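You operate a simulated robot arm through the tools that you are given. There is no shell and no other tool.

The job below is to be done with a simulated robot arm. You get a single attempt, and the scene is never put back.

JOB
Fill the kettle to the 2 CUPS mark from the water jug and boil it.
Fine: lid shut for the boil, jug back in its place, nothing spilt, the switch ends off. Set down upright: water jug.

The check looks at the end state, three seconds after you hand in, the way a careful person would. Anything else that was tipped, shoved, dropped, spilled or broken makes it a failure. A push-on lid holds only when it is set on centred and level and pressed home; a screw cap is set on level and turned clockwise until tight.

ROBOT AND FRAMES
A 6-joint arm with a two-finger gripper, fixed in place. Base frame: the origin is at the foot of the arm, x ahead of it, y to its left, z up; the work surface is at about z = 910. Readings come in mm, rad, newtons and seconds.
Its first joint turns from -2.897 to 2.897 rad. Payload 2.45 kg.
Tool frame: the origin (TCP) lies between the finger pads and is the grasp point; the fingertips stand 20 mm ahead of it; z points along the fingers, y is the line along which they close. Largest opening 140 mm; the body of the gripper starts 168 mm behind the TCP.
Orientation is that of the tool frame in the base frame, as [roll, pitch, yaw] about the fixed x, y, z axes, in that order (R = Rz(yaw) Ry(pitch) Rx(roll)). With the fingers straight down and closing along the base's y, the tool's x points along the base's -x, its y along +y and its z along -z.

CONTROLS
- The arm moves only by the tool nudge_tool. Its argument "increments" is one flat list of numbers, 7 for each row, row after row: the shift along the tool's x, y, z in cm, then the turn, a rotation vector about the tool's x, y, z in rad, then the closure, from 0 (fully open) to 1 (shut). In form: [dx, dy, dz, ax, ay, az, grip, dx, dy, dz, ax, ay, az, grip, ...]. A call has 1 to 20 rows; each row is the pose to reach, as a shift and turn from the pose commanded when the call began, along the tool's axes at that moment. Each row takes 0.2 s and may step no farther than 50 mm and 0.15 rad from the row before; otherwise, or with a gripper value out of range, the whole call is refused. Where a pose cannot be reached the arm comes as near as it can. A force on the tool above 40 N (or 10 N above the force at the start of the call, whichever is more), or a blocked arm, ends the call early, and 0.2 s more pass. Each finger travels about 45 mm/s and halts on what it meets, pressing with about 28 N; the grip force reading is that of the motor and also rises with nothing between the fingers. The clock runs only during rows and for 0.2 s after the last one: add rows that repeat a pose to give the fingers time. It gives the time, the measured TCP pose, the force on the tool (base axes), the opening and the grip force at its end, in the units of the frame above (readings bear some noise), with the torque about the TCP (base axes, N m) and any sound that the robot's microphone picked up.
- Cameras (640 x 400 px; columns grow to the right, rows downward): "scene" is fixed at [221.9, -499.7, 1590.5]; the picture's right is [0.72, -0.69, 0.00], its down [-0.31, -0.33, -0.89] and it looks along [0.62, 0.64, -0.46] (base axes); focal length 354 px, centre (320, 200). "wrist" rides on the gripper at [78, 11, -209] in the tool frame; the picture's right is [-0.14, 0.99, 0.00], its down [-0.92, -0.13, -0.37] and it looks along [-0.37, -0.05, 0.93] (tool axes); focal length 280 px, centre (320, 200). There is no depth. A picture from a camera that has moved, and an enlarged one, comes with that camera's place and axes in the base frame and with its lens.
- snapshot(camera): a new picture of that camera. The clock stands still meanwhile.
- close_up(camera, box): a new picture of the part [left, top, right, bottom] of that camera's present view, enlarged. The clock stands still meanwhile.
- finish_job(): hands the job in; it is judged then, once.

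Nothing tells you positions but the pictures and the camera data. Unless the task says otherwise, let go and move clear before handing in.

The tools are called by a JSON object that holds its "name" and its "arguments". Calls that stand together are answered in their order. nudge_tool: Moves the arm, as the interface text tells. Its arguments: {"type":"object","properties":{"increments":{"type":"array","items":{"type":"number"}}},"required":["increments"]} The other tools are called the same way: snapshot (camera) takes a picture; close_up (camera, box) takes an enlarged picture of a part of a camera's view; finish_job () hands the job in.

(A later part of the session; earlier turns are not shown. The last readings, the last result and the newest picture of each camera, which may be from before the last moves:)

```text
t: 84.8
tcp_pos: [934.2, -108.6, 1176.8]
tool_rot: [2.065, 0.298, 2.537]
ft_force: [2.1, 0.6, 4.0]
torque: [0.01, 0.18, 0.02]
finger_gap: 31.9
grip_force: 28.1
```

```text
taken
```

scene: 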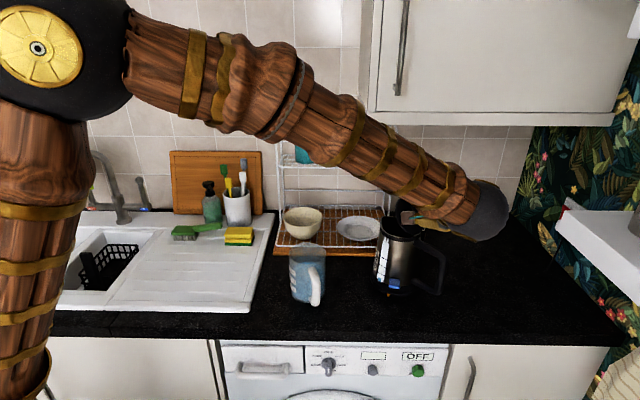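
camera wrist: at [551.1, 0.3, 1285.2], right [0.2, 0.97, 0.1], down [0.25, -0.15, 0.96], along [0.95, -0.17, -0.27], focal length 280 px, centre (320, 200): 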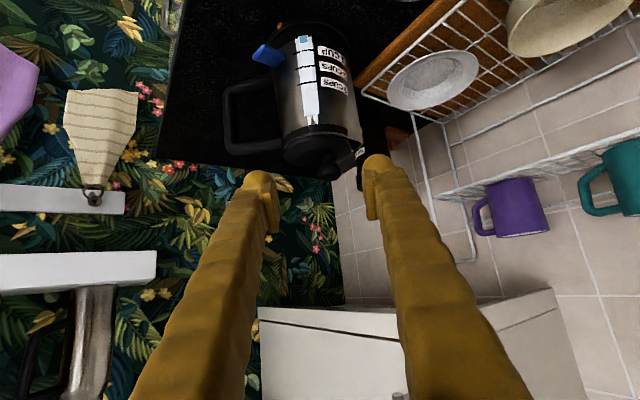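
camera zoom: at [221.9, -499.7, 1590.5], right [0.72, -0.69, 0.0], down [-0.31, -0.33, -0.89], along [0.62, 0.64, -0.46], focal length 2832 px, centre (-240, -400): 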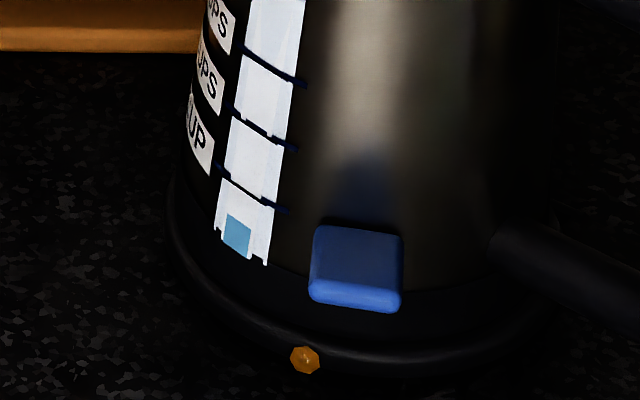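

Open about 57° and the kettle is unmoved. I'll continue to about 80°.

{"name": "nudge_tool", "arguments": {"increments": [-0.183, -0.173, -0.282, -0.0419, 0, 0.0273, 0.82, -0.361, -0.363, -0.555, -0.0838, 0, 0.0546, 0.82, -0.534, -0.569, -0.82, -0.1257, 0, 0.0818, 0.82, -0.701, -0.791, -1.077, -0.1676, 0, 0.1091, 0.82, -0.862, -1.028, -1.324, -0.2095, 0, 0.1364, 0.82, -1.016, -1.279, -1.56, -0.2514, 0, 0.1637, 0.82, -1.163, -1.544, -1.787, -0.2933, 0, 0.1909, 0.82, -1.303, -1.822, -2.001, -0.3352, 0, 0.2182, 0.82, -1.303, -1.822, -2.001, -0.3352, 0, 0.2182, 0.82]}}

{"name": "close_up", "arguments": {"camera": "scene", "box": [370, 250, 410, 300]}}

{"name": "close_up", "arguments": {"camera": "scene", "box": [360, 160, 460, 300]}}

{"name": "snapshot", "arguments": {"camera": "wrist"}}

```text
t: 86.8
tcp_pos: [932.0, -139.7, 1174.8]
tool_rot: [1.714, 0.092, 2.462]
ft_force: [7.1, -7.0, 20.3]
torque: [-0.04, 0.03, -0.08]
finger_gap: 31.9
grip_force: 27.7
```

```text
8.00 times, centred on (390, 275) of scene
camera zoom: at [221.9, -499.7, 1590.5], right [0.72, -0.69, 0.0], down [-0.31, -0.33, -0.89], along [0.62, 0.64, -0.46], focal length 2832 px, centre (-240, -400)
```

zoom: 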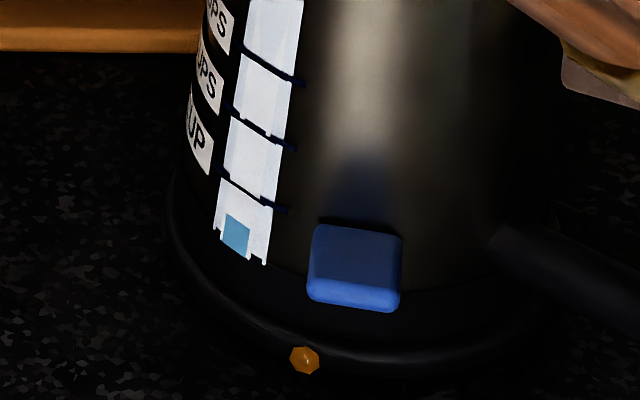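

```text
2.86 times, centred on (410, 230) of scene
camera zoom: at [221.9, -499.7, 1590.5], right [0.72, -0.69, 0.0], down [-0.31, -0.33, -0.89], along [0.62, 0.64, -0.46], focal length 1012 px, centre (63, 114)
```

zoom: 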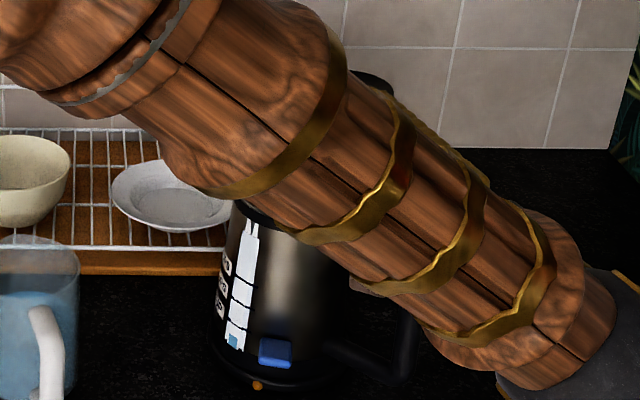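

```text
taken
camera wrist: at [739.8, -247.2, 1206.9], right [0.12, 0.08, 0.99], down [0.48, -0.88, 0.01], along [0.87, 0.47, -0.15], focal length 280 px, centre (320, 200)
```

wrist: 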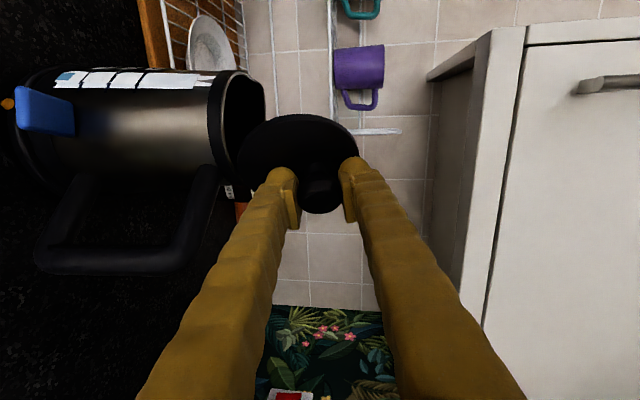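

The lid is about 80° open; the force is now 20 N pressing toward the hinge, so I'm about 1 mm too close radially. I'll correct that and open the last 0.2 rad.

{"name": "nudge_tool", "arguments": {"increments": [-0.06, 0.09, -0.015, 0, 0, 0, 0.82, -0.233, -0.083, -0.302, -0.0419, 0, 0.0273, 0.82, -0.421, -0.253, -0.58, -0.0838, 0, 0.0546, 0.82, -0.421, -0.253, -0.58, -0.0838, 0, 0.0546, 0.82]}}

```text
t: 87.8
tcp_pos: [930.8, -147.0, 1172.5]
tool_rot: [1.63, 0.037, 2.458]
ft_force: [3.5, -6.4, 13.4]
torque: [0.0, 0.03, -0.07]
finger_gap: 32.2
grip_force: 28.0
```

The force dropped to 13 N at 86°. I'll go a little further, with a bit more radial relief.

{"name": "nudge_tool", "arguments": {"increments": [-0.02, 0.06, -0.03, 0, 0, 0, 0.82, -0.21, -0.11, -0.31, -0.0419, 0, 0.0273, 0.82, -0.39, -0.29, -0.59, -0.0838, 0, 0.0546, 0.82, -0.56, -0.49, -0.86, -0.1257, 0, 0.0818, 0.82, -0.56, -0.49, -0.86, -0.1257, 0, 0.0818, 0.82]}}

{"name": "snapshot", "arguments": {"camera": "wrist"}}

{"name": "close_up", "arguments": {"camera": "scene", "box": [370, 250, 410, 300]}}

```text
t: 89.0
tcp_pos: [928.7, -156.5, 1167.6]
tool_rot: [1.508, -0.043, 2.459]
ft_force: [0.3, 0.7, 0.0]
torque: [-0.15, 0.01, 0.0]
finger_gap: 32.3
grip_force: 27.9
```

```text
taken
camera wrist: at [737.9, -269.6, 1167.4], right [0.1, -0.16, 0.98], down [0.48, -0.86, -0.19], along [0.87, 0.49, -0.01], focal length 280 px, centre (320, 200)
```

wrist: 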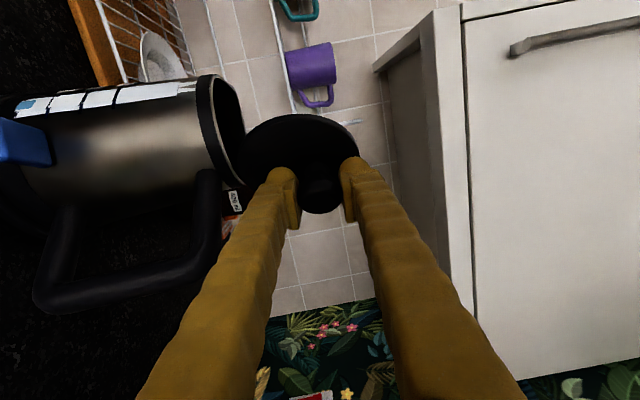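

```text
8.00 times, centred on (390, 275) of scene
camera zoom: at [221.9, -499.7, 1590.5], right [0.72, -0.69, 0.0], down [-0.31, -0.33, -0.89], along [0.62, 0.64, -0.46], focal length 2832 px, centre (-240, -400)
```

zoom: 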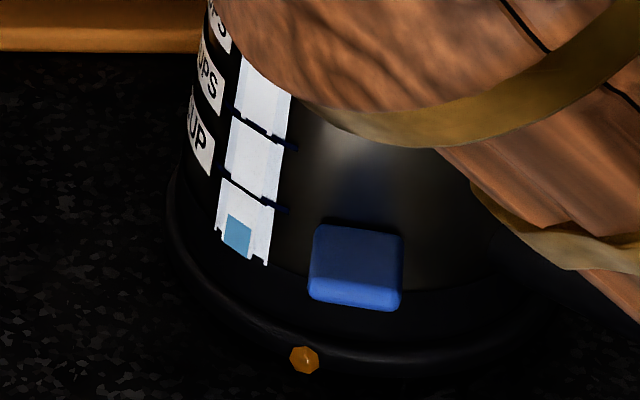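

The lid is open past 94° and the forces are near zero. I'll try a little more to be safely past vertical before letting go.

{"name": "nudge_tool", "arguments": {"increments": [-0.183, -0.173, -0.282, -0.0419, 0, 0.0273, 0.82, -0.361, -0.363, -0.555, -0.0838, 0, 0.0546, 0.82, -0.361, -0.363, -0.555, -0.0838, 0, 0.0546, 0.82]}}

{"name": "snapshot", "arguments": {"camera": "wrist"}}

```text
t: 89.8
tcp_pos: [929.3, -164.9, 1164.6]
tool_rot: [1.421, -0.098, 2.464]
ft_force: [-0.3, 0.0, 0.3]
torque: [-0.21, 0.01, -0.01]
finger_gap: 32.3
grip_force: 27.5
```

```text
taken
camera wrist: at [737.4, -275.7, 1150.5], right [0.09, -0.26, 0.96], down [0.48, -0.83, -0.27], along [0.87, 0.49, 0.05], focal length 280 px, centre (320, 200)
```

wrist: 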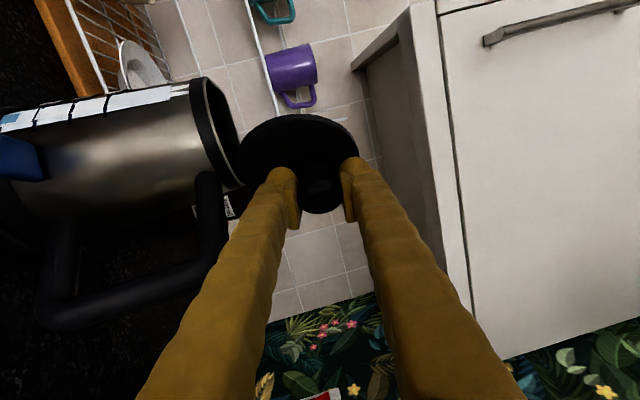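

I'm at about 100° with little force. I'll open the fingers and see whether the lid stays up by itself.

{"name": "nudge_tool", "arguments": {"increments": [0, 0, 0, 0, 0, 0, 0.74, 0, 0, 0, 0, 0, 0, 0.68, 0, 0, 0, 0, 0, 0, 0.6, 0, 0, 0, 0, 0, 0, 0.52, 0, 0, 0, 0, 0, 0, 0.5]}}

{"name": "snapshot", "arguments": {"camera": "wrist"}}

{"name": "close_up", "arguments": {"camera": "wrist", "box": [180, 60, 400, 240]}}

```text
t: 91.0
tcp_pos: [929.4, -164.0, 1163.7]
tool_rot: [1.421, -0.098, 2.464]
ft_force: [0.1, -0.2, -0.2]
torque: [0.03, -0.01, -0.02]
finger_gap: 69.9
grip_force: 0.0
```

```text
taken
camera wrist: at [737.3, -275.6, 1150.7], right [0.09, -0.26, 0.96], down [0.48, -0.83, -0.27], along [0.87, 0.49, 0.05], focal length 280 px, centre (320, 200)
```

wrist: 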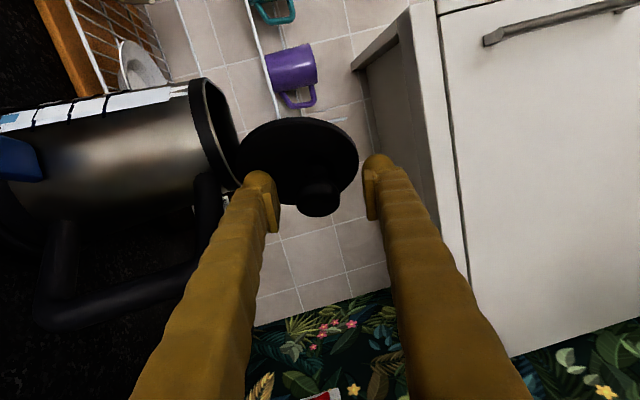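

```text
2.22 times, centred on (290, 150) of wrist
camera zoom: at [737.3, -275.6, 1150.7], right [0.09, -0.26, 0.96], down [0.48, -0.83, -0.27], along [0.87, 0.49, 0.05], focal length 623 px, centre (387, 311)
```

zoom: 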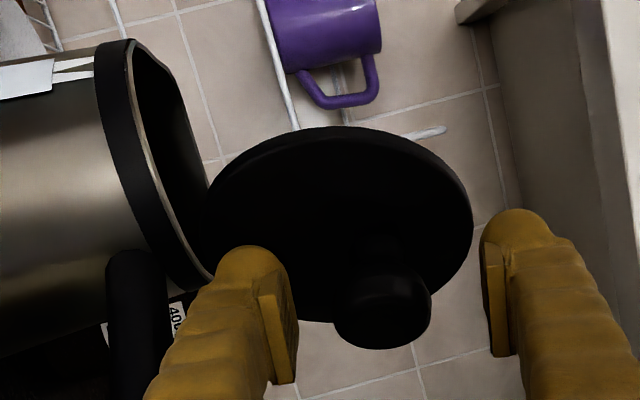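

The lid stands open on its own. I'll withdraw from the knob, rise, move back toward the robot and roll the wrist upright again.

{"name": "nudge_tool", "arguments": {"increments": [0, 0, -4, 0, 0, 0, 0.5, 0, 0, -8, 0, 0, 0, 0.5, 3.15, 2.53, -10, 0, 0, 0, 0.5, 6.3, 5.06, -12, 0, 0, 0, 0.5, 9.45, 7.6, -14, 0, 0, 0, 0.4, 12.6, 10.1, -16, 0, 0, 0, 0.2, 12.6, 10.1, -16, 0, 0, 0, 0]}}

{"name": "nudge_tool", "arguments": {"increments": [0, 0, 0, 0.1174, 0, -0.0762, 0, 0, 0, 0, 0.2349, 0, -0.1523, 0, 0, 0, 0, 0.3523, 0, -0.2285, 0, 0, 0, 0, 0.4698, 0, -0.3046, 0, 0, 0, 0, 0.5872, 0, -0.3808, 0, 0, 0, 0, 0.7046, 0, -0.457, 0, 0, 0, 0, 0.8221, 0, -0.5331, 0, 0, 0, 0, 0.9395, 0, -0.6093, 0, 0, 0, 0, 1.057, 0, -0.6854, 0, 0, 0, 0, 1.1744, 0, -0.7616, 0, 0, 0, 0, 1.2918, 0, -0.8378, 0, 0, 0, 0, 1.409, 0, -0.9139, 0, 0, 0, 0, 1.4665, 0, -0.9546, 0, 0, 0, 0, 1.4665, 0, -0.9546, 0]}}

{"name": "snapshot", "arguments": {"camera": "scene"}}

{"name": "snapshot", "arguments": {"camera": "wrist"}}

```text
t: 92.6
tcp_pos: [729.8, -225.1, 1251.7]
tool_rot: [1.422, -0.098, 2.464]
ft_force: [-0.1, 0.2, -0.2]
torque: [0.01, 0.0, -0.01]
finger_gap: 135.3
grip_force: 0.0
```

```text
t: 95.6
tcp_pos: [728.8, -223.1, 1251.8]
tool_rot: [-3.14, 0.577, 3.034]
ft_force: [0.6, 0.3, -0.4]
torque: [0.0, 0.02, 0.02]
finger_gap: 139.8
grip_force: 0.1
```

```text
taken
```

scene: 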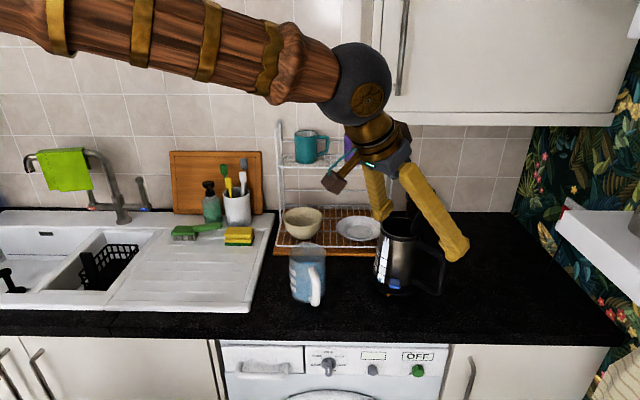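

```text
taken
camera wrist: at [551.8, -193.1, 1383.8], right [0.22, 0.97, 0.07], down [0.55, -0.19, 0.81], along [0.8, -0.14, -0.58], focal length 280 px, centre (320, 200)
```

wrist: 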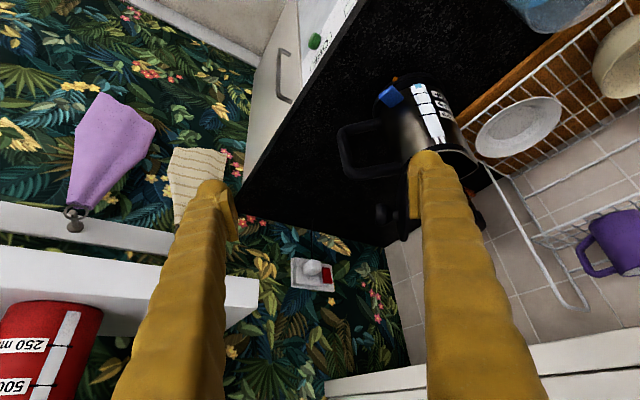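

The lid is standing open and the kettle is in place. Now I'll move toward the jug's handle side and turn the tool to face along the jug's handle–spout line, to measure the jug up close.

{"name": "nudge_tool", "arguments": {"increments": [3.4, 2.17, 1.0, 0, 0, 0, 0, 6.8, 4.33, 2.0, 0, 0, 0, 0, 10.2, 6.5, 3.0, 0, 0, 0, 0, 13.7, 8.66, 4.0, 0, 0, 0, 0, 17.09, 10.83, 4.98, 0, 0, 0, 0, 17.09, 10.83, 4.98, 0, 0, 0, 0]}}

{"name": "nudge_tool", "arguments": {"increments": [0, 0, 0, -0.0787, 0, -0.1209, 0, 0, 0, 0, -0.1574, 0, -0.2418, 0, 0, 0, 0, -0.2361, 0, -0.3626, 0, 0, 0, 0, -0.3148, 0, -0.4835, 0, 0, 0, 0, -0.3934, 0, -0.6044, 0, 0, 0, 0, -0.4721, 0, -0.7253, 0, 0, 0, 0, -0.5508, 0, -0.8461, 0, 0, 0, 0, -0.6295, 0, -0.967, 0, 0, 0, 0, -0.6295, 0, -0.967, 0]}}

{"name": "snapshot", "arguments": {"camera": "wrist"}}

{"name": "snapshot", "arguments": {"camera": "scene"}}

```text
t: 97.0
tcp_pos: [625.4, -103.2, 1118.8]
tool_rot: [3.141, 0.575, 3.035]
ft_force: [-1.0, 0.4, 0.1]
torque: [0.02, 0.0, -0.02]
finger_gap: 139.9
grip_force: 0.0
```

```text
t: 99.0
tcp_pos: [626.0, -104.7, 1118.0]
tool_rot: [3.141, 0.574, -2.094]
ft_force: [0.1, 0.1, -0.3]
torque: [0.02, 0.03, -0.01]
finger_gap: 140.2
grip_force: 0.0
```

```text
taken
camera wrist: at [526.1, -253.5, 1249.4], right [-0.8, 0.59, 0.08], down [0.4, 0.43, 0.81], along [0.45, 0.68, -0.58], focal length 280 px, centre (320, 200)
```

wrist: 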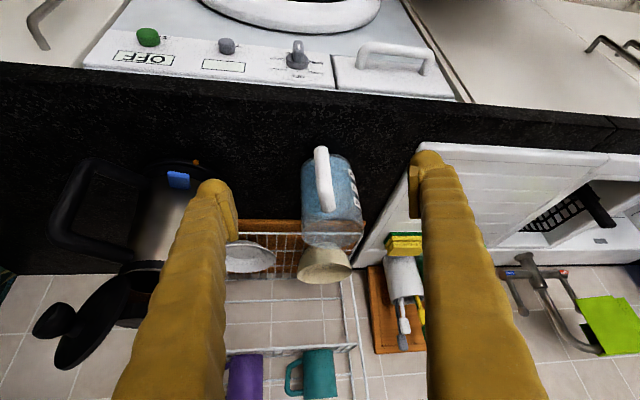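

```text
taken
```

scene: 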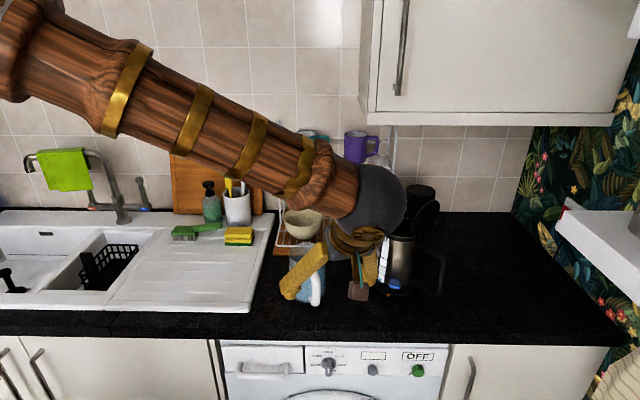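

The jug is in full view from its handle side. I'll enlarge it to measure its axis and handle direction.

{"name": "close_up", "arguments": {"camera": "wrist", "box": [270, 130, 400, 270]}}

{"name": "close_up", "arguments": {"camera": "wrist", "box": [20, 140, 230, 390]}}

```text
2.86 times, centred on (335, 200) of wrist
camera zoom: at [526.1, -253.5, 1249.4], right [-0.8, 0.59, 0.08], down [0.4, 0.43, 0.81], along [0.45, 0.68, -0.58], focal length 801 px, centre (277, 200)
```

zoom: 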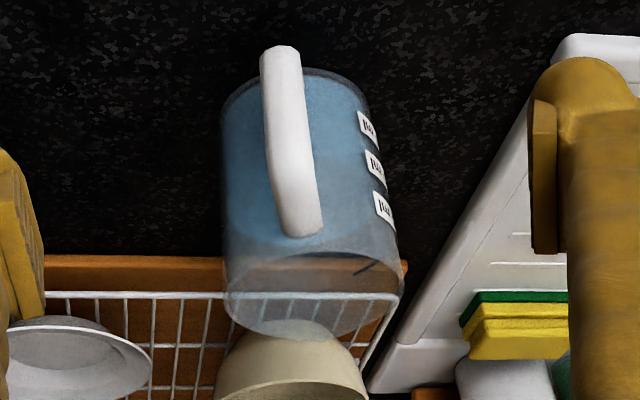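

```text
1.60 times, centred on (125, 265) of wrist
camera zoom: at [526.1, -253.5, 1249.4], right [-0.8, 0.59, 0.08], down [0.4, 0.43, 0.81], along [0.45, 0.68, -0.58], focal length 449 px, centre (632, 96)
```

zoom: 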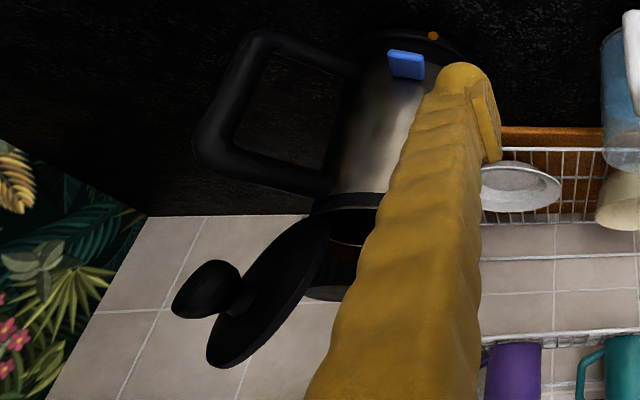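

The jug's axis is near (728, 78), its rim at about z 1040, and its handle points back along my approach line. I'll pitch the tool flatter to about 1.2 rad for a grasp from the handle side.

{"name": "nudge_tool", "arguments": {"increments": [0, 0, 0, 0, -0.125, 0, 0, 0, 0, 0, 0, -0.25, 0, 0, 0, 0, 0, 0, -0.375, 0, 0, 0, 0, 0, 0, -0.5, 0, 0, 0, 0, 0, 0, -0.626, 0, 0, 0, 0, 0, 0, -0.626, 0, 0]}}

{"name": "snapshot", "arguments": {"camera": "wrist"}}

{"name": "snapshot", "arguments": {"camera": "scene"}}

```text
t: 100.4
tcp_pos: [626.9, -103.5, 1117.3]
tool_rot: [3.139, 1.203, -2.098]
ft_force: [-0.3, 0.7, 0.1]
torque: [-0.03, 0.0, 0.0]
finger_gap: 140.1
grip_force: 0.0
```

```text
taken
camera wrist: at [504.4, -291.3, 1118.6], right [-0.83, 0.54, 0.13], down [0.1, -0.08, 0.99], along [0.54, 0.84, 0.01], focal length 280 px, centre (320, 200)
```

wrist: 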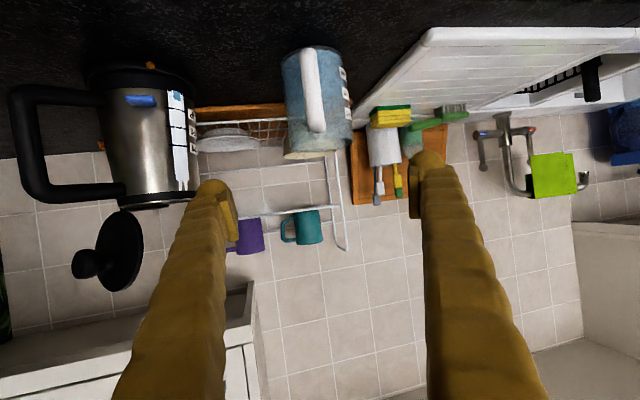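

```text
taken
```

scene: 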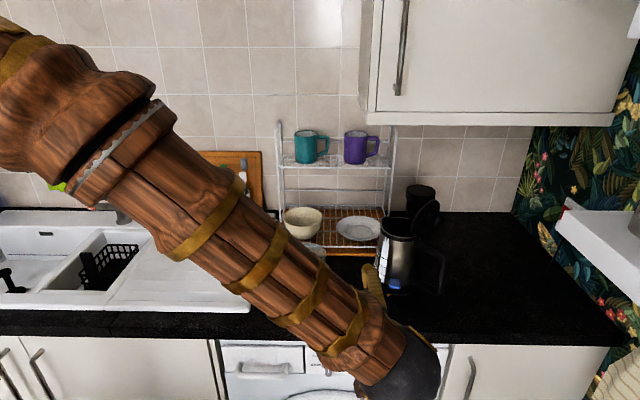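

The grasp orientation is reachable. I'll measure the jug once more from here.

{"name": "close_up", "arguments": {"camera": "wrist", "box": [260, 30, 380, 170]}}

{"name": "close_up", "arguments": {"camera": "wrist", "box": [0, 50, 210, 300]}}

```text
2.86 times, centred on (320, 100) of wrist
camera zoom: at [504.4, -291.3, 1118.6], right [-0.83, 0.54, 0.13], down [0.1, -0.08, 0.99], along [0.54, 0.84, 0.01], focal length 801 px, centre (320, 486)
```

zoom: 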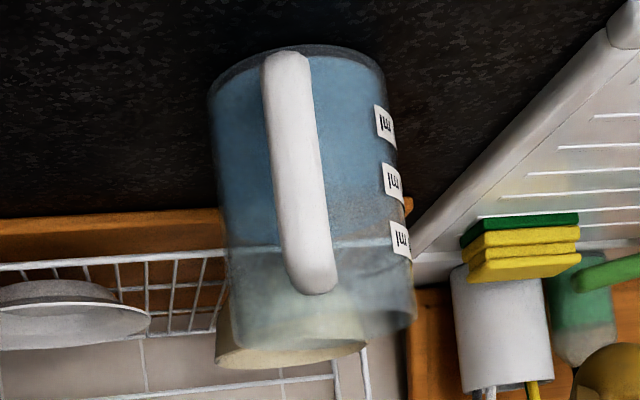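

```text
1.60 times, centred on (105, 175) of wrist
camera zoom: at [504.4, -291.3, 1118.6], right [-0.83, 0.54, 0.13], down [0.1, -0.08, 0.99], along [0.54, 0.84, 0.01], focal length 449 px, centre (664, 240)
```

zoom: 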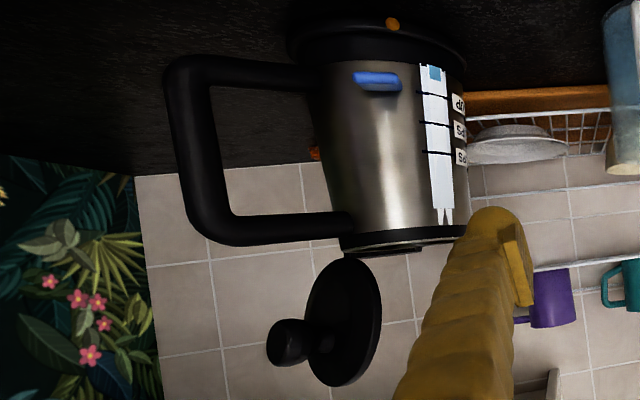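

The jug axis lies about 209 mm ahead and only 3.6 mm to the side of my tool line. The jug holds about 600 ml and the kettle level is about halfway to 1 CUP. I'll move to a pre-grasp point 150 mm back and check.

{"name": "nudge_tool", "arguments": {"increments": [1.46, 0.12, 3.0, 0, 0, 0, 0, 2.9, 0.24, 6.0, 0, 0, 0, 0, 4.37, 0.36, 9.04, 0, 0, 0, 0, 4.37, 0.36, 9.04, 0, 0, 0, 0]}}

{"name": "snapshot", "arguments": {"camera": "wrist"}}

{"name": "snapshot", "arguments": {"camera": "scene"}}

```text
t: 101.4
tcp_pos: [656.6, -44.3, 1043.4]
tool_rot: [3.141, 1.202, -2.098]
ft_force: [1.0, -0.6, -0.8]
torque: [0.01, 0.0, -0.03]
finger_gap: 140.2
grip_force: 0.0
```

```text
taken
camera wrist: at [535.9, -230.8, 1044.6], right [-0.83, 0.54, 0.13], down [0.11, -0.07, 0.99], along [0.54, 0.84, 0.01], focal length 280 px, centre (320, 200)
```

wrist: 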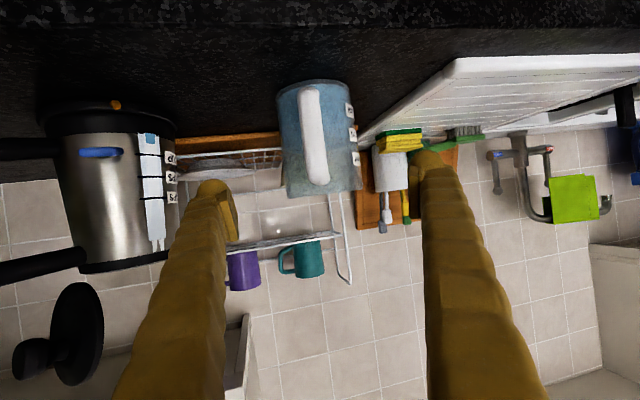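

```text
taken
```

scene: 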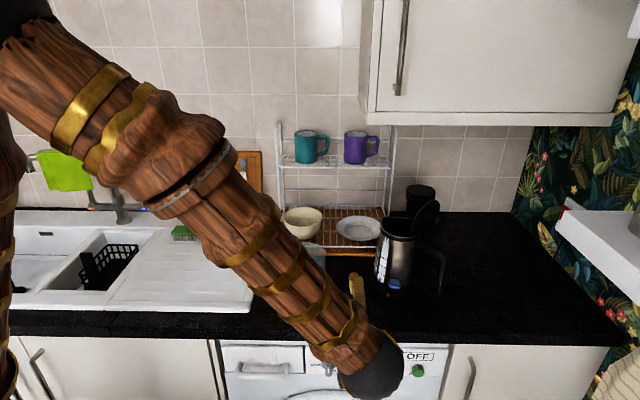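

Aligned: the jug is between the open fingers with clearance above the drainer. I'll advance 100 mm along the tool axis and check.

{"name": "nudge_tool", "arguments": {"increments": [0, 0, 3.5, 0, 0, 0, 0, 0, 0, 7, 0, 0, 0, 0, 0, 0, 10, 0, 0, 0, 0, 0, 0, 10, 0, 0, 0, 0]}}

{"name": "close_up", "arguments": {"camera": "wrist", "box": [200, 50, 440, 260]}}

{"name": "close_up", "arguments": {"camera": "scene", "box": [260, 200, 440, 330]}}

```text
t: 102.4
tcp_pos: [703.3, 36.4, 1007.1]
tool_rot: [3.14, 1.204, -2.099]
ft_force: [0.5, 0.0, 0.2]
torque: [0.03, -0.01, 0.02]
finger_gap: 140.0
grip_force: 0.0
```

```text
1.90 times, centred on (320, 155) of wrist
camera zoom: at [581.4, -150.6, 1008.5], right [-0.83, 0.54, 0.13], down [0.11, -0.07, 0.99], along [0.54, 0.84, 0.01], focal length 534 px, centre (320, 286)
```

zoom: 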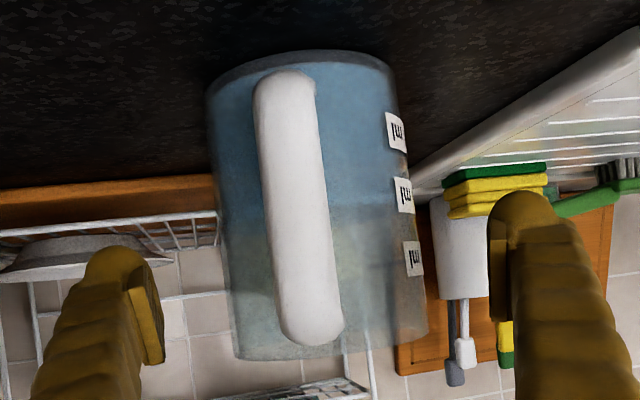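

```text
3.08 times, centred on (350, 265) of scene
camera zoom: at [221.9, -499.7, 1590.5], right [0.72, -0.69, 0.0], down [-0.31, -0.33, -0.89], along [0.62, 0.64, -0.46], focal length 1089 px, centre (228, 0)
```

zoom: 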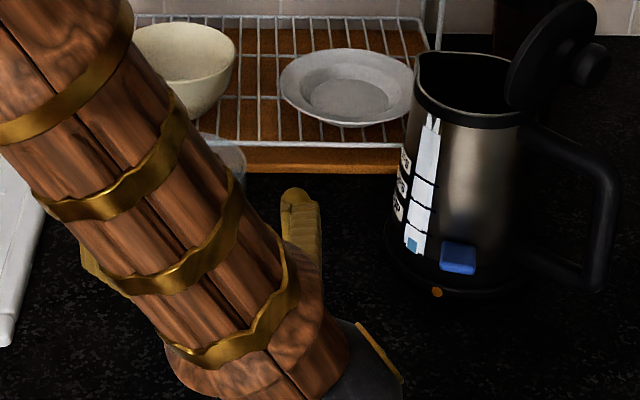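

Nearly there: the jug is within 2 mm of centred between the fingers. I'll advance the last 51 mm and begin closing gently.

{"name": "nudge_tool", "arguments": {"increments": [0, -0.15, 2.5, 0, 0, 0, 0, 0, -0.15, 5.1, 0, 0, 0, 0, 0, -0.15, 5.1, 0, 0, 0, 0.08, 0, -0.15, 5.1, 0, 0, 0, 0.16, 0, -0.15, 5.1, 0, 0, 0, 0.2, 0, -0.15, 5.1, 0, 0, 0, 0.22, 0, -0.15, 5.1, 0, 0, 0, 0.22]}}

{"name": "close_up", "arguments": {"camera": "wrist", "box": [200, 50, 440, 260]}}

```text
t: 104.0
tcp_pos: [726.9, 76.3, 989.5]
tool_rot: [3.141, 1.203, -2.097]
ft_force: [-0.2, 1.2, -0.1]
torque: [0.03, -0.02, 0.01]
finger_gap: 109.8
grip_force: 0.3
```

```text
1.90 times, centred on (320, 155) of wrist
camera zoom: at [606.4, -110.1, 990.8], right [-0.83, 0.54, 0.13], down [0.11, -0.07, 0.99], along [0.54, 0.84, 0.01], focal length 534 px, centre (320, 286)
```

zoom: 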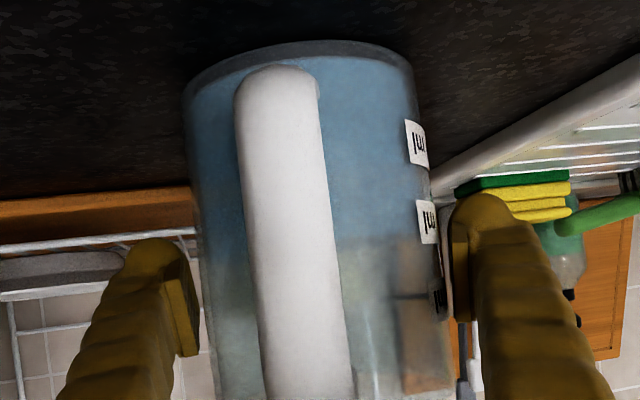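

The jug is about 1.5 mm closer to the left pad. I'll correct and close fully.

{"name": "nudge_tool", "arguments": {"increments": [0, -0.15, 0, 0, 0, 0, 0.24, 0, -0.15, 0, 0, 0, 0, 0.26, 0, -0.15, 0, 0, 0, 0, 0.28, 0, -0.15, 0, 0, 0, 0, 0.3, 0, -0.15, 0, 0, 0, 0, 0.32, 0, -0.15, 0, 0, 0, 0, 0.34, 0, -0.15, 0, 0, 0, 0, 0.36, 0, -0.15, 0, 0, 0, 0, 0.36]}}

{"name": "close_up", "arguments": {"camera": "wrist", "box": [200, 50, 440, 260]}}

{"name": "close_up", "arguments": {"camera": "scene", "box": [260, 200, 440, 330]}}

```text
t: 105.8
tcp_pos: [729.1, 76.9, 988.5]
tool_rot: [3.14, 1.204, -2.097]
ft_force: [-0.3, -0.4, 1.7]
torque: [0.08, -0.05, 0.03]
finger_gap: 107.5
grip_force: 28.1
```

```text
1.90 times, centred on (320, 155) of wrist
camera zoom: at [608.2, -110.5, 990.9], right [-0.83, 0.54, 0.13], down [0.11, -0.07, 0.99], along [0.54, 0.84, 0.01], focal length 534 px, centre (320, 286)
```

zoom: 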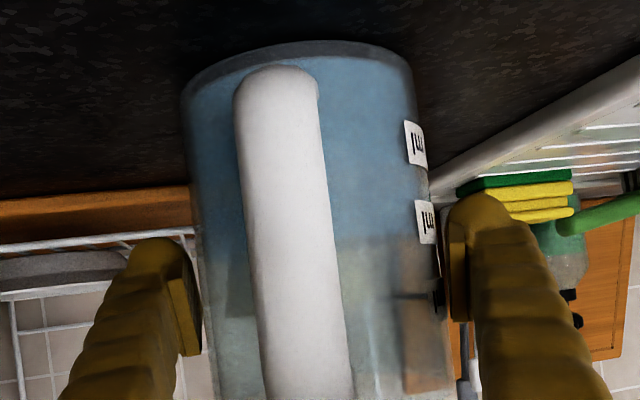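

```text
3.08 times, centred on (350, 265) of scene
camera zoom: at [221.9, -499.7, 1590.5], right [0.72, -0.69, 0.0], down [-0.31, -0.33, -0.89], along [0.62, 0.64, -0.46], focal length 1089 px, centre (228, 0)
```

zoom: 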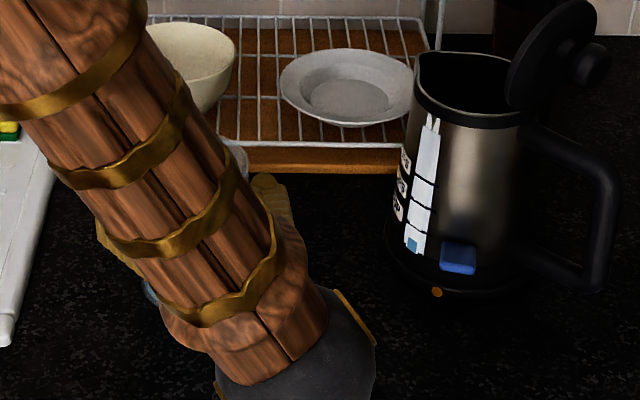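

The jug is held at 107.5 mm with 28 N. I'll lift it 5 mm straight up and check the weight and grip.

{"name": "nudge_tool", "arguments": {"increments": [-0.19, 0, -0.072, 0, 0, 0, 0.38, -0.467, 0, -0.179, 0, 0, 0, 0.4, -0.467, 0, -0.179, 0, 0, 0, 0.4]}}

{"name": "nudge_tool", "arguments": {"increments": [-0.93, 0, -0.36, 0, 0, 0, 0.42, -1.87, 0, -0.72, 0, 0, 0, 0.42, -2.8, 0, -1.08, 0, 0, 0, 0.42, -2.8, 0, -1.08, 0, 0, 0, 0.42]}}

{"name": "snapshot", "arguments": {"camera": "wrist"}}

{"name": "snapshot", "arguments": {"camera": "scene"}}

```text
t: 106.6
tcp_pos: [729.4, 76.2, 993.9]
tool_rot: [3.14, 1.204, -2.097]
ft_force: [0.3, -0.4, -6.0]
torque: [0.08, 0.01, 0.01]
finger_gap: 107.3
grip_force: 28.6
```

```text
t: 107.6
tcp_pos: [729.4, 76.2, 1024.2]
tool_rot: [3.138, 1.201, -2.098]
ft_force: [0.5, -0.1, -6.1]
torque: [0.04, -0.03, -0.04]
finger_gap: 107.3
grip_force: 28.3
```

```text
taken
camera wrist: at [608.5, -109.7, 1025.8], right [-0.83, 0.54, 0.13], down [0.11, -0.07, 0.99], along [0.54, 0.84, 0.01], focal length 280 px, centre (320, 200)
```

wrist: 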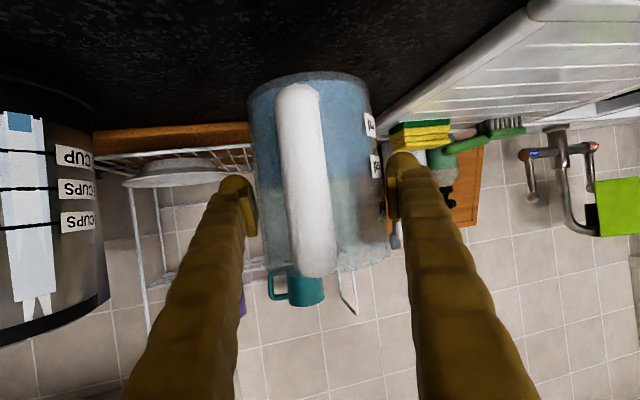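

```text
taken
```

scene: 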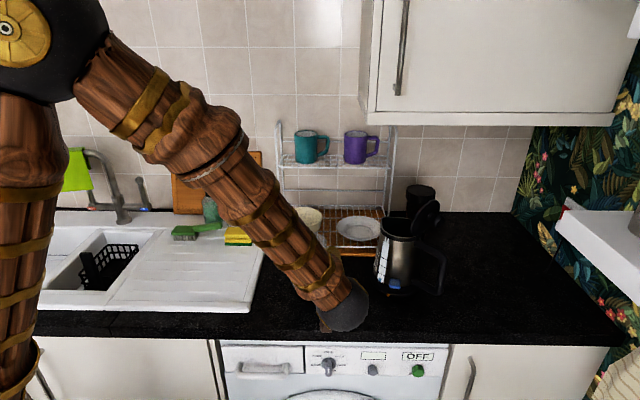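

The jug weighs about 6 N and hangs steady. I'll enlarge to read its water level and to fix the kettle's marks as a reference.

{"name": "close_up", "arguments": {"camera": "wrist", "box": [230, 60, 410, 290]}}

{"name": "close_up", "arguments": {"camera": "wrist", "box": [0, 90, 120, 330]}}

{"name": "close_up", "arguments": {"camera": "scene", "box": [360, 190, 450, 300]}}

```text
1.74 times, centred on (320, 175) of wrist
camera zoom: at [608.5, -109.7, 1025.8], right [-0.83, 0.54, 0.13], down [0.11, -0.07, 0.99], along [0.54, 0.84, 0.01], focal length 488 px, centre (320, 244)
```

zoom: 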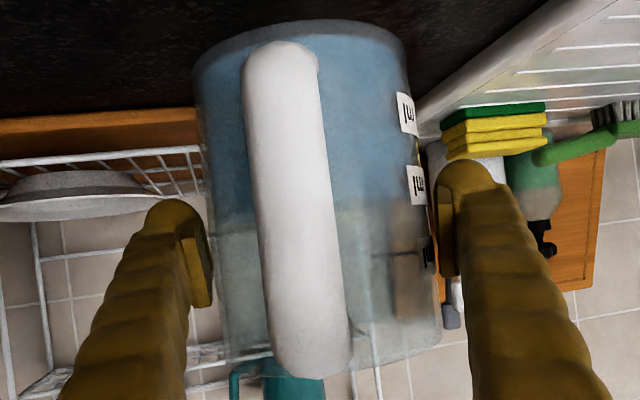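

```text
1.67 times, centred on (60, 210) of wrist
camera zoom: at [608.5, -109.7, 1025.8], right [-0.83, 0.54, 0.13], down [0.11, -0.07, 0.99], along [0.54, 0.84, 0.01], focal length 467 px, centre (753, 183)
```

zoom: 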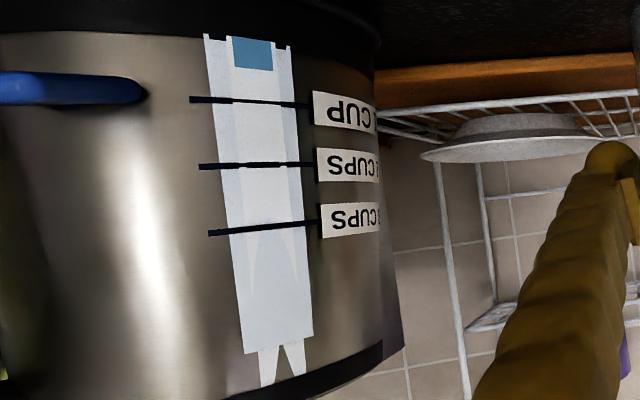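

```text
3.64 times, centred on (405, 245) of scene
camera zoom: at [221.9, -499.7, 1590.5], right [0.72, -0.69, 0.0], down [-0.31, -0.33, -0.89], along [0.62, 0.64, -0.46], focal length 1288 px, centre (11, 36)
```

zoom: 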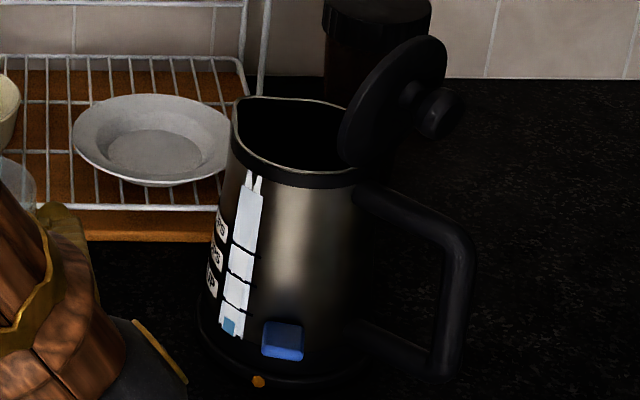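

The kettle reads half a cup and the jug holds about 490 ml, so I need roughly 1.5 cups more. I'll lift the jug straight up to about z 1190, keeping it level.

{"name": "nudge_tool", "arguments": {"increments": [-2.5, 0, -0.96, 0, 0, 0, 0.42, -5.5, 0, -2.11, 0, 0, 0, 0.42, -9, 0, -3.46, 0, 0, 0, 0.42, -12.5, 0, -4.8, 0, 0, 0, 0.42, -14.5, 0, -5.57, 0, 0, 0, 0.42, -15.5, 0, -5.95, 0, 0, 0, 0.42, -15.5, 0, -5.95, 0, 0, 0, 0.42]}}

{"name": "snapshot", "arguments": {"camera": "scene"}}

{"name": "snapshot", "arguments": {"camera": "wrist"}}

```text
t: 109.2
tcp_pos: [728.1, 76.9, 1188.9]
tool_rot: [3.138, 1.203, -2.098]
ft_force: [0.4, -0.6, -5.6]
torque: [0.08, 0.0, 0.0]
finger_gap: 107.1
grip_force: 27.7
```

```text
taken
```

scene: 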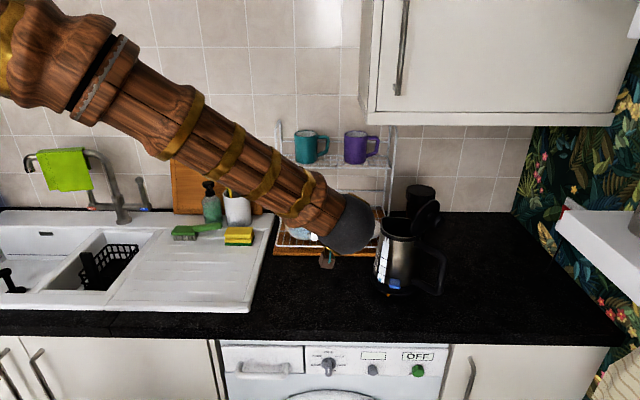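

```text
taken
camera wrist: at [607.5, -109.5, 1191.1], right [-0.83, 0.54, 0.13], down [0.11, -0.07, 0.99], along [0.54, 0.84, 0.01], focal length 280 px, centre (320, 200)
```

wrist: 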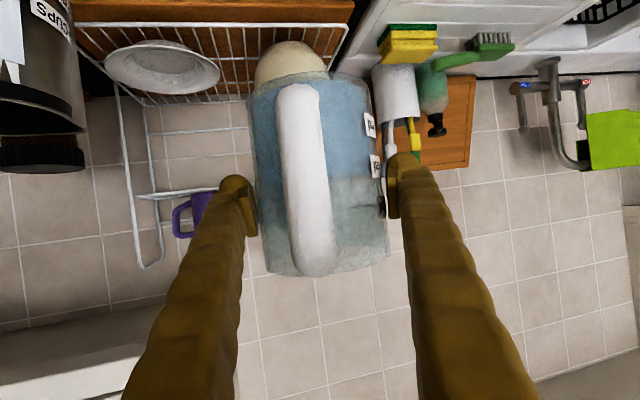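

The jug is up and level. I'll tilt it forward by a safe 0.5 rad, well short of spilling, to ease the wrist for the swing to the kettle.

{"name": "nudge_tool", "arguments": {"increments": [0, 0, 0, 0, 0.1, 0, 0.42, 0, 0, 0, 0, 0.2, 0, 0.42, 0, 0, 0, 0, 0.3, 0, 0.42, 0, 0, 0, 0, 0.4, 0, 0.42, 0, 0, 0, 0, 0.5, 0, 0.42, 0, 0, 0, 0, 0.5, 0, 0.42]}}

{"name": "snapshot", "arguments": {"camera": "wrist"}}

```text
t: 110.6
tcp_pos: [729.3, 77.5, 1190.2]
tool_rot: [3.14, 0.702, -2.096]
ft_force: [0.9, -0.9, -6.1]
torque: [0.08, -0.1, 0.02]
finger_gap: 106.7
grip_force: 28.2
```

```text
taken
camera wrist: at [623.2, -84.7, 1298.8], right [-0.8, 0.59, 0.09], down [0.34, 0.34, 0.88], along [0.48, 0.74, -0.47], focal length 280 px, centre (320, 200)
```

wrist: 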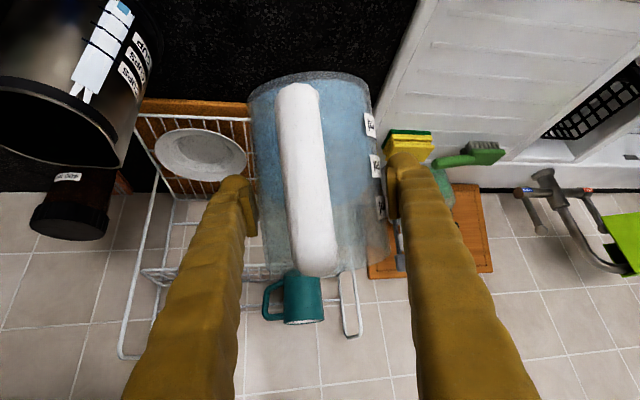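

The jug is steady with no spill. Now I'll swing it round and across to the near side of the kettle, keeping height.

{"name": "nudge_tool", "arguments": {"increments": [0.48, -1.41, -0.54, 0.072, 0, 0.0851, 0.42, 0.97, -2.82, -1.08, 0.144, 0, 0.1703, 0.42, 1.45, -4.23, -1.62, 0.216, 0, 0.2554, 0.42, 1.94, -5.64, -2.16, 0.288, 0, 0.3405, 0.42, 2.42, -7.06, -2.7, 0.36, 0, 0.4257, 0.42, 2.9, -8.47, -3.24, 0.4321, 0, 0.5108, 0.42, 3.39, -9.88, -3.78, 0.5041, 0, 0.5959, 0.42, 3.87, -11.29, -4.32, 0.5761, 0, 0.681, 0.42, 4.36, -12.7, -4.86, 0.6481, 0, 0.7662, 0.42, 4.84, -14.11, -5.4, 0.7201, 0, 0.8513, 0.42, 4.84, -14.11, -5.4, 0.7201, 0, 0.8513, 0.42]}}

{"name": "snapshot", "arguments": {"camera": "wrist"}}

{"name": "snapshot", "arguments": {"camera": "scene"}}

```text
t: 113.0
tcp_pos: [815.3, -54.6, 1199.7]
tool_rot: [-3.141, 0.7, 3.072]
ft_force: [-0.1, -0.2, -6.5]
torque: [-0.02, -0.1, -0.02]
finger_gap: 106.8
grip_force: 27.8
```

```text
taken
camera wrist: at [621.9, -30.5, 1308.1], right [0.17, 0.98, 0.09], down [0.46, -0.16, 0.88], along [0.87, -0.11, -0.47], focal length 280 px, centre (320, 200)
```

wrist: 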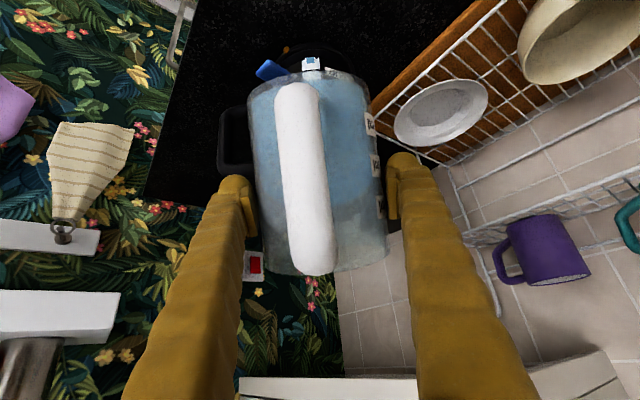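

```text
taken
```

scene: 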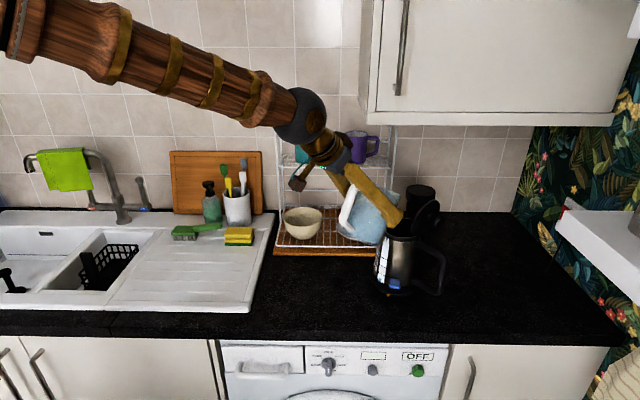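

The jug is beside the kettle, tilted but not pouring. I'll bring its lip over the kettle's opening, with the lip about 65 mm above the rim, and check alignment before pouring.

{"name": "nudge_tool", "arguments": {"increments": [0.32, -0.06, 1.07, 0, 0.05, 0, 0.42, 0.64, -0.12, 2.13, 0, 0.1, 0, 0.42, 0.97, -0.18, 3.2, 0, 0.15, 0, 0.42, 1.29, -0.23, 4.27, 0, 0.2, 0, 0.42, 1.29, -0.23, 4.27, 0, 0.2, 0, 0.42]}}

{"name": "close_up", "arguments": {"camera": "scene", "box": [310, 130, 470, 310]}}

{"name": "snapshot", "arguments": {"camera": "wrist"}}

```text
t: 114.2
tcp_pos: [833.3, -59.9, 1159.8]
tool_rot: [-3.141, 0.5, 3.073]
ft_force: [-0.5, 0.7, -5.6]
torque: [0.0, -0.11, -0.03]
finger_gap: 106.8
grip_force: 27.8
```

```text
2.22 times, centred on (390, 220) of scene
camera zoom: at [221.9, -499.7, 1590.5], right [0.72, -0.69, 0.0], down [-0.31, -0.33, -0.89], along [0.62, 0.64, -0.46], focal length 787 px, centre (164, 156)
```

zoom: 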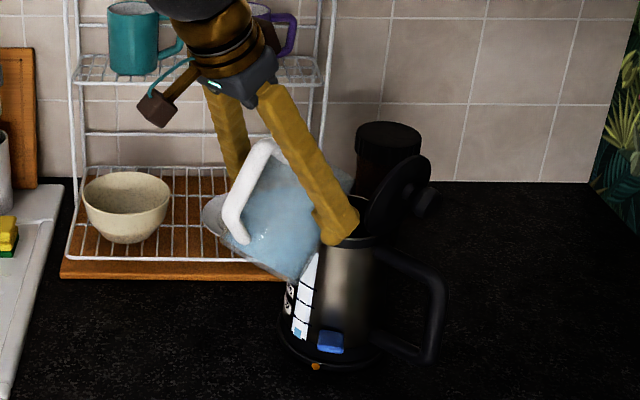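

```text
taken
camera wrist: at [665.6, -35.9, 1304.2], right [0.19, 0.98, 0.07], down [0.62, -0.17, 0.77], along [0.76, -0.1, -0.64], focal length 280 px, centre (320, 200)
```

wrist: 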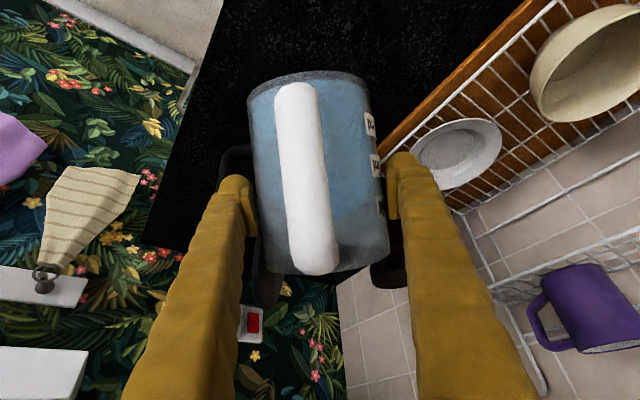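

The jug's mouth should be over the kettle opening. I'll enlarge to confirm where the lip is.

{"name": "close_up", "arguments": {"camera": "scene", "box": [350, 180, 440, 270]}}

{"name": "close_up", "arguments": {"camera": "wrist", "box": [230, 200, 420, 320]}}

```text
4.44 times, centred on (395, 225) of scene
camera zoom: at [221.9, -499.7, 1590.5], right [0.72, -0.69, 0.0], down [-0.31, -0.33, -0.89], along [0.62, 0.64, -0.46], focal length 1574 px, centre (-13, 89)
```

zoom: 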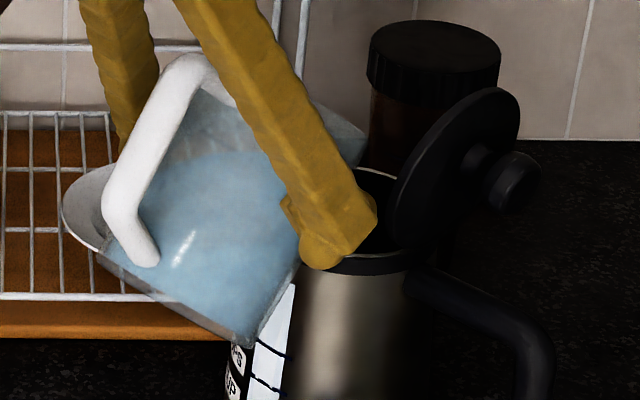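

```text
3.33 times, centred on (325, 260) of wrist
camera zoom: at [665.6, -35.9, 1304.2], right [0.19, 0.98, 0.07], down [0.62, -0.17, 0.77], along [0.76, -0.1, -0.64], focal length 935 px, centre (303, 0)
```

zoom: 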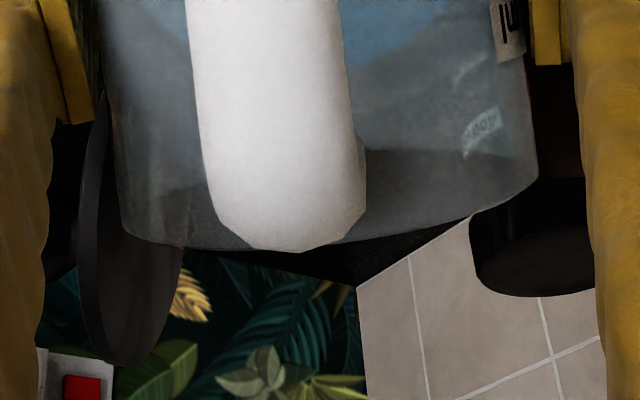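

I want the lip position more exactly, so I'll enlarge that spot further.

{"name": "close_up", "arguments": {"camera": "scene", "box": [385, 195, 425, 235]}}

{"name": "close_up", "arguments": {"camera": "scene", "box": [350, 195, 400, 260]}}

```text
10.00 times, centred on (405, 215) of scene
camera zoom: at [221.9, -499.7, 1590.5], right [0.72, -0.69, 0.0], down [-0.31, -0.33, -0.89], along [0.62, 0.64, -0.46], focal length 3541 px, centre (-530, 50)
```

zoom: 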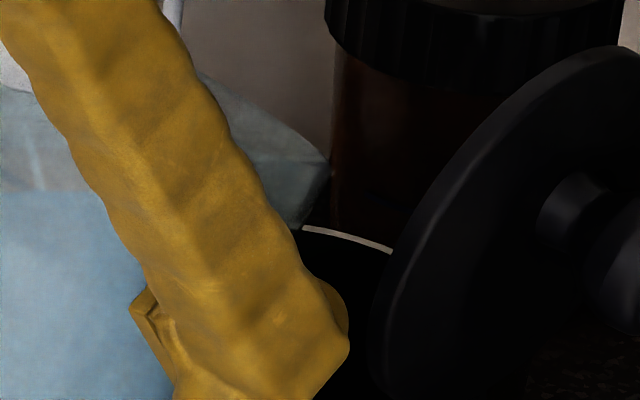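

```text
6.15 times, centred on (375, 228) of scene
camera zoom: at [221.9, -499.7, 1590.5], right [0.72, -0.69, 0.0], down [-0.31, -0.33, -0.89], along [0.62, 0.64, -0.46], focal length 2179 px, centre (-18, 31)
```

zoom: 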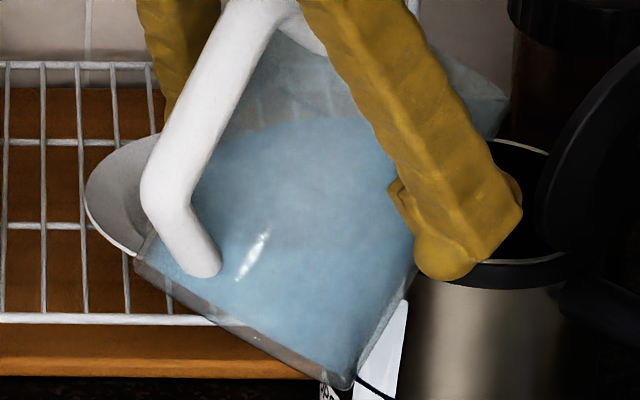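

The lip works out to be about 25 mm short of the kettle's centre and well above the rim, which is right for pouring. I'll tilt on to 0.85 rad while lowering slightly, just short of where flow should begin.

{"name": "nudge_tool", "arguments": {"increments": [0.12, 0, 0.23, 0, 0.05, 0, 0.42, 0.25, 0, 0.46, 0, 0.1, 0, 0.42, 0.374, 0, 0.685, 0, 0.15, 0, 0.42, 0.374, 0, 0.685, 0, 0.15, 0, 0.42]}}

{"name": "close_up", "arguments": {"camera": "scene", "box": [340, 180, 450, 310]}}

{"name": "close_up", "arguments": {"camera": "scene", "box": [370, 250, 410, 300]}}

```text
t: 115.2
tcp_pos: [832.6, -59.0, 1151.1]
tool_rot: [3.141, 0.352, 3.074]
ft_force: [0.0, -1.0, -6.3]
torque: [-0.02, -0.14, 0.0]
finger_gap: 106.6
grip_force: 28.1
```

```text
3.08 times, centred on (395, 245) of scene
camera zoom: at [221.9, -499.7, 1590.5], right [0.72, -0.69, 0.0], down [-0.31, -0.33, -0.89], along [0.62, 0.64, -0.46], focal length 1089 px, centre (89, 62)
```

zoom: 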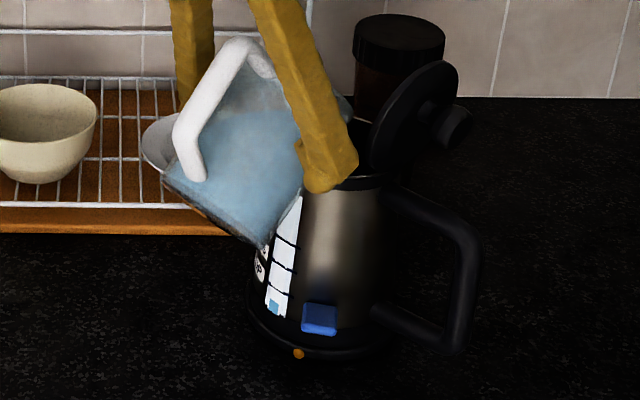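

```text
8.00 times, centred on (390, 275) of scene
camera zoom: at [221.9, -499.7, 1590.5], right [0.72, -0.69, 0.0], down [-0.31, -0.33, -0.89], along [0.62, 0.64, -0.46], focal length 2832 px, centre (-240, -400)
```

zoom: 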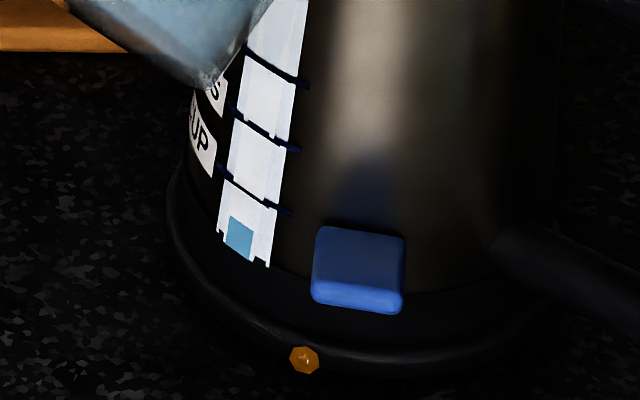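

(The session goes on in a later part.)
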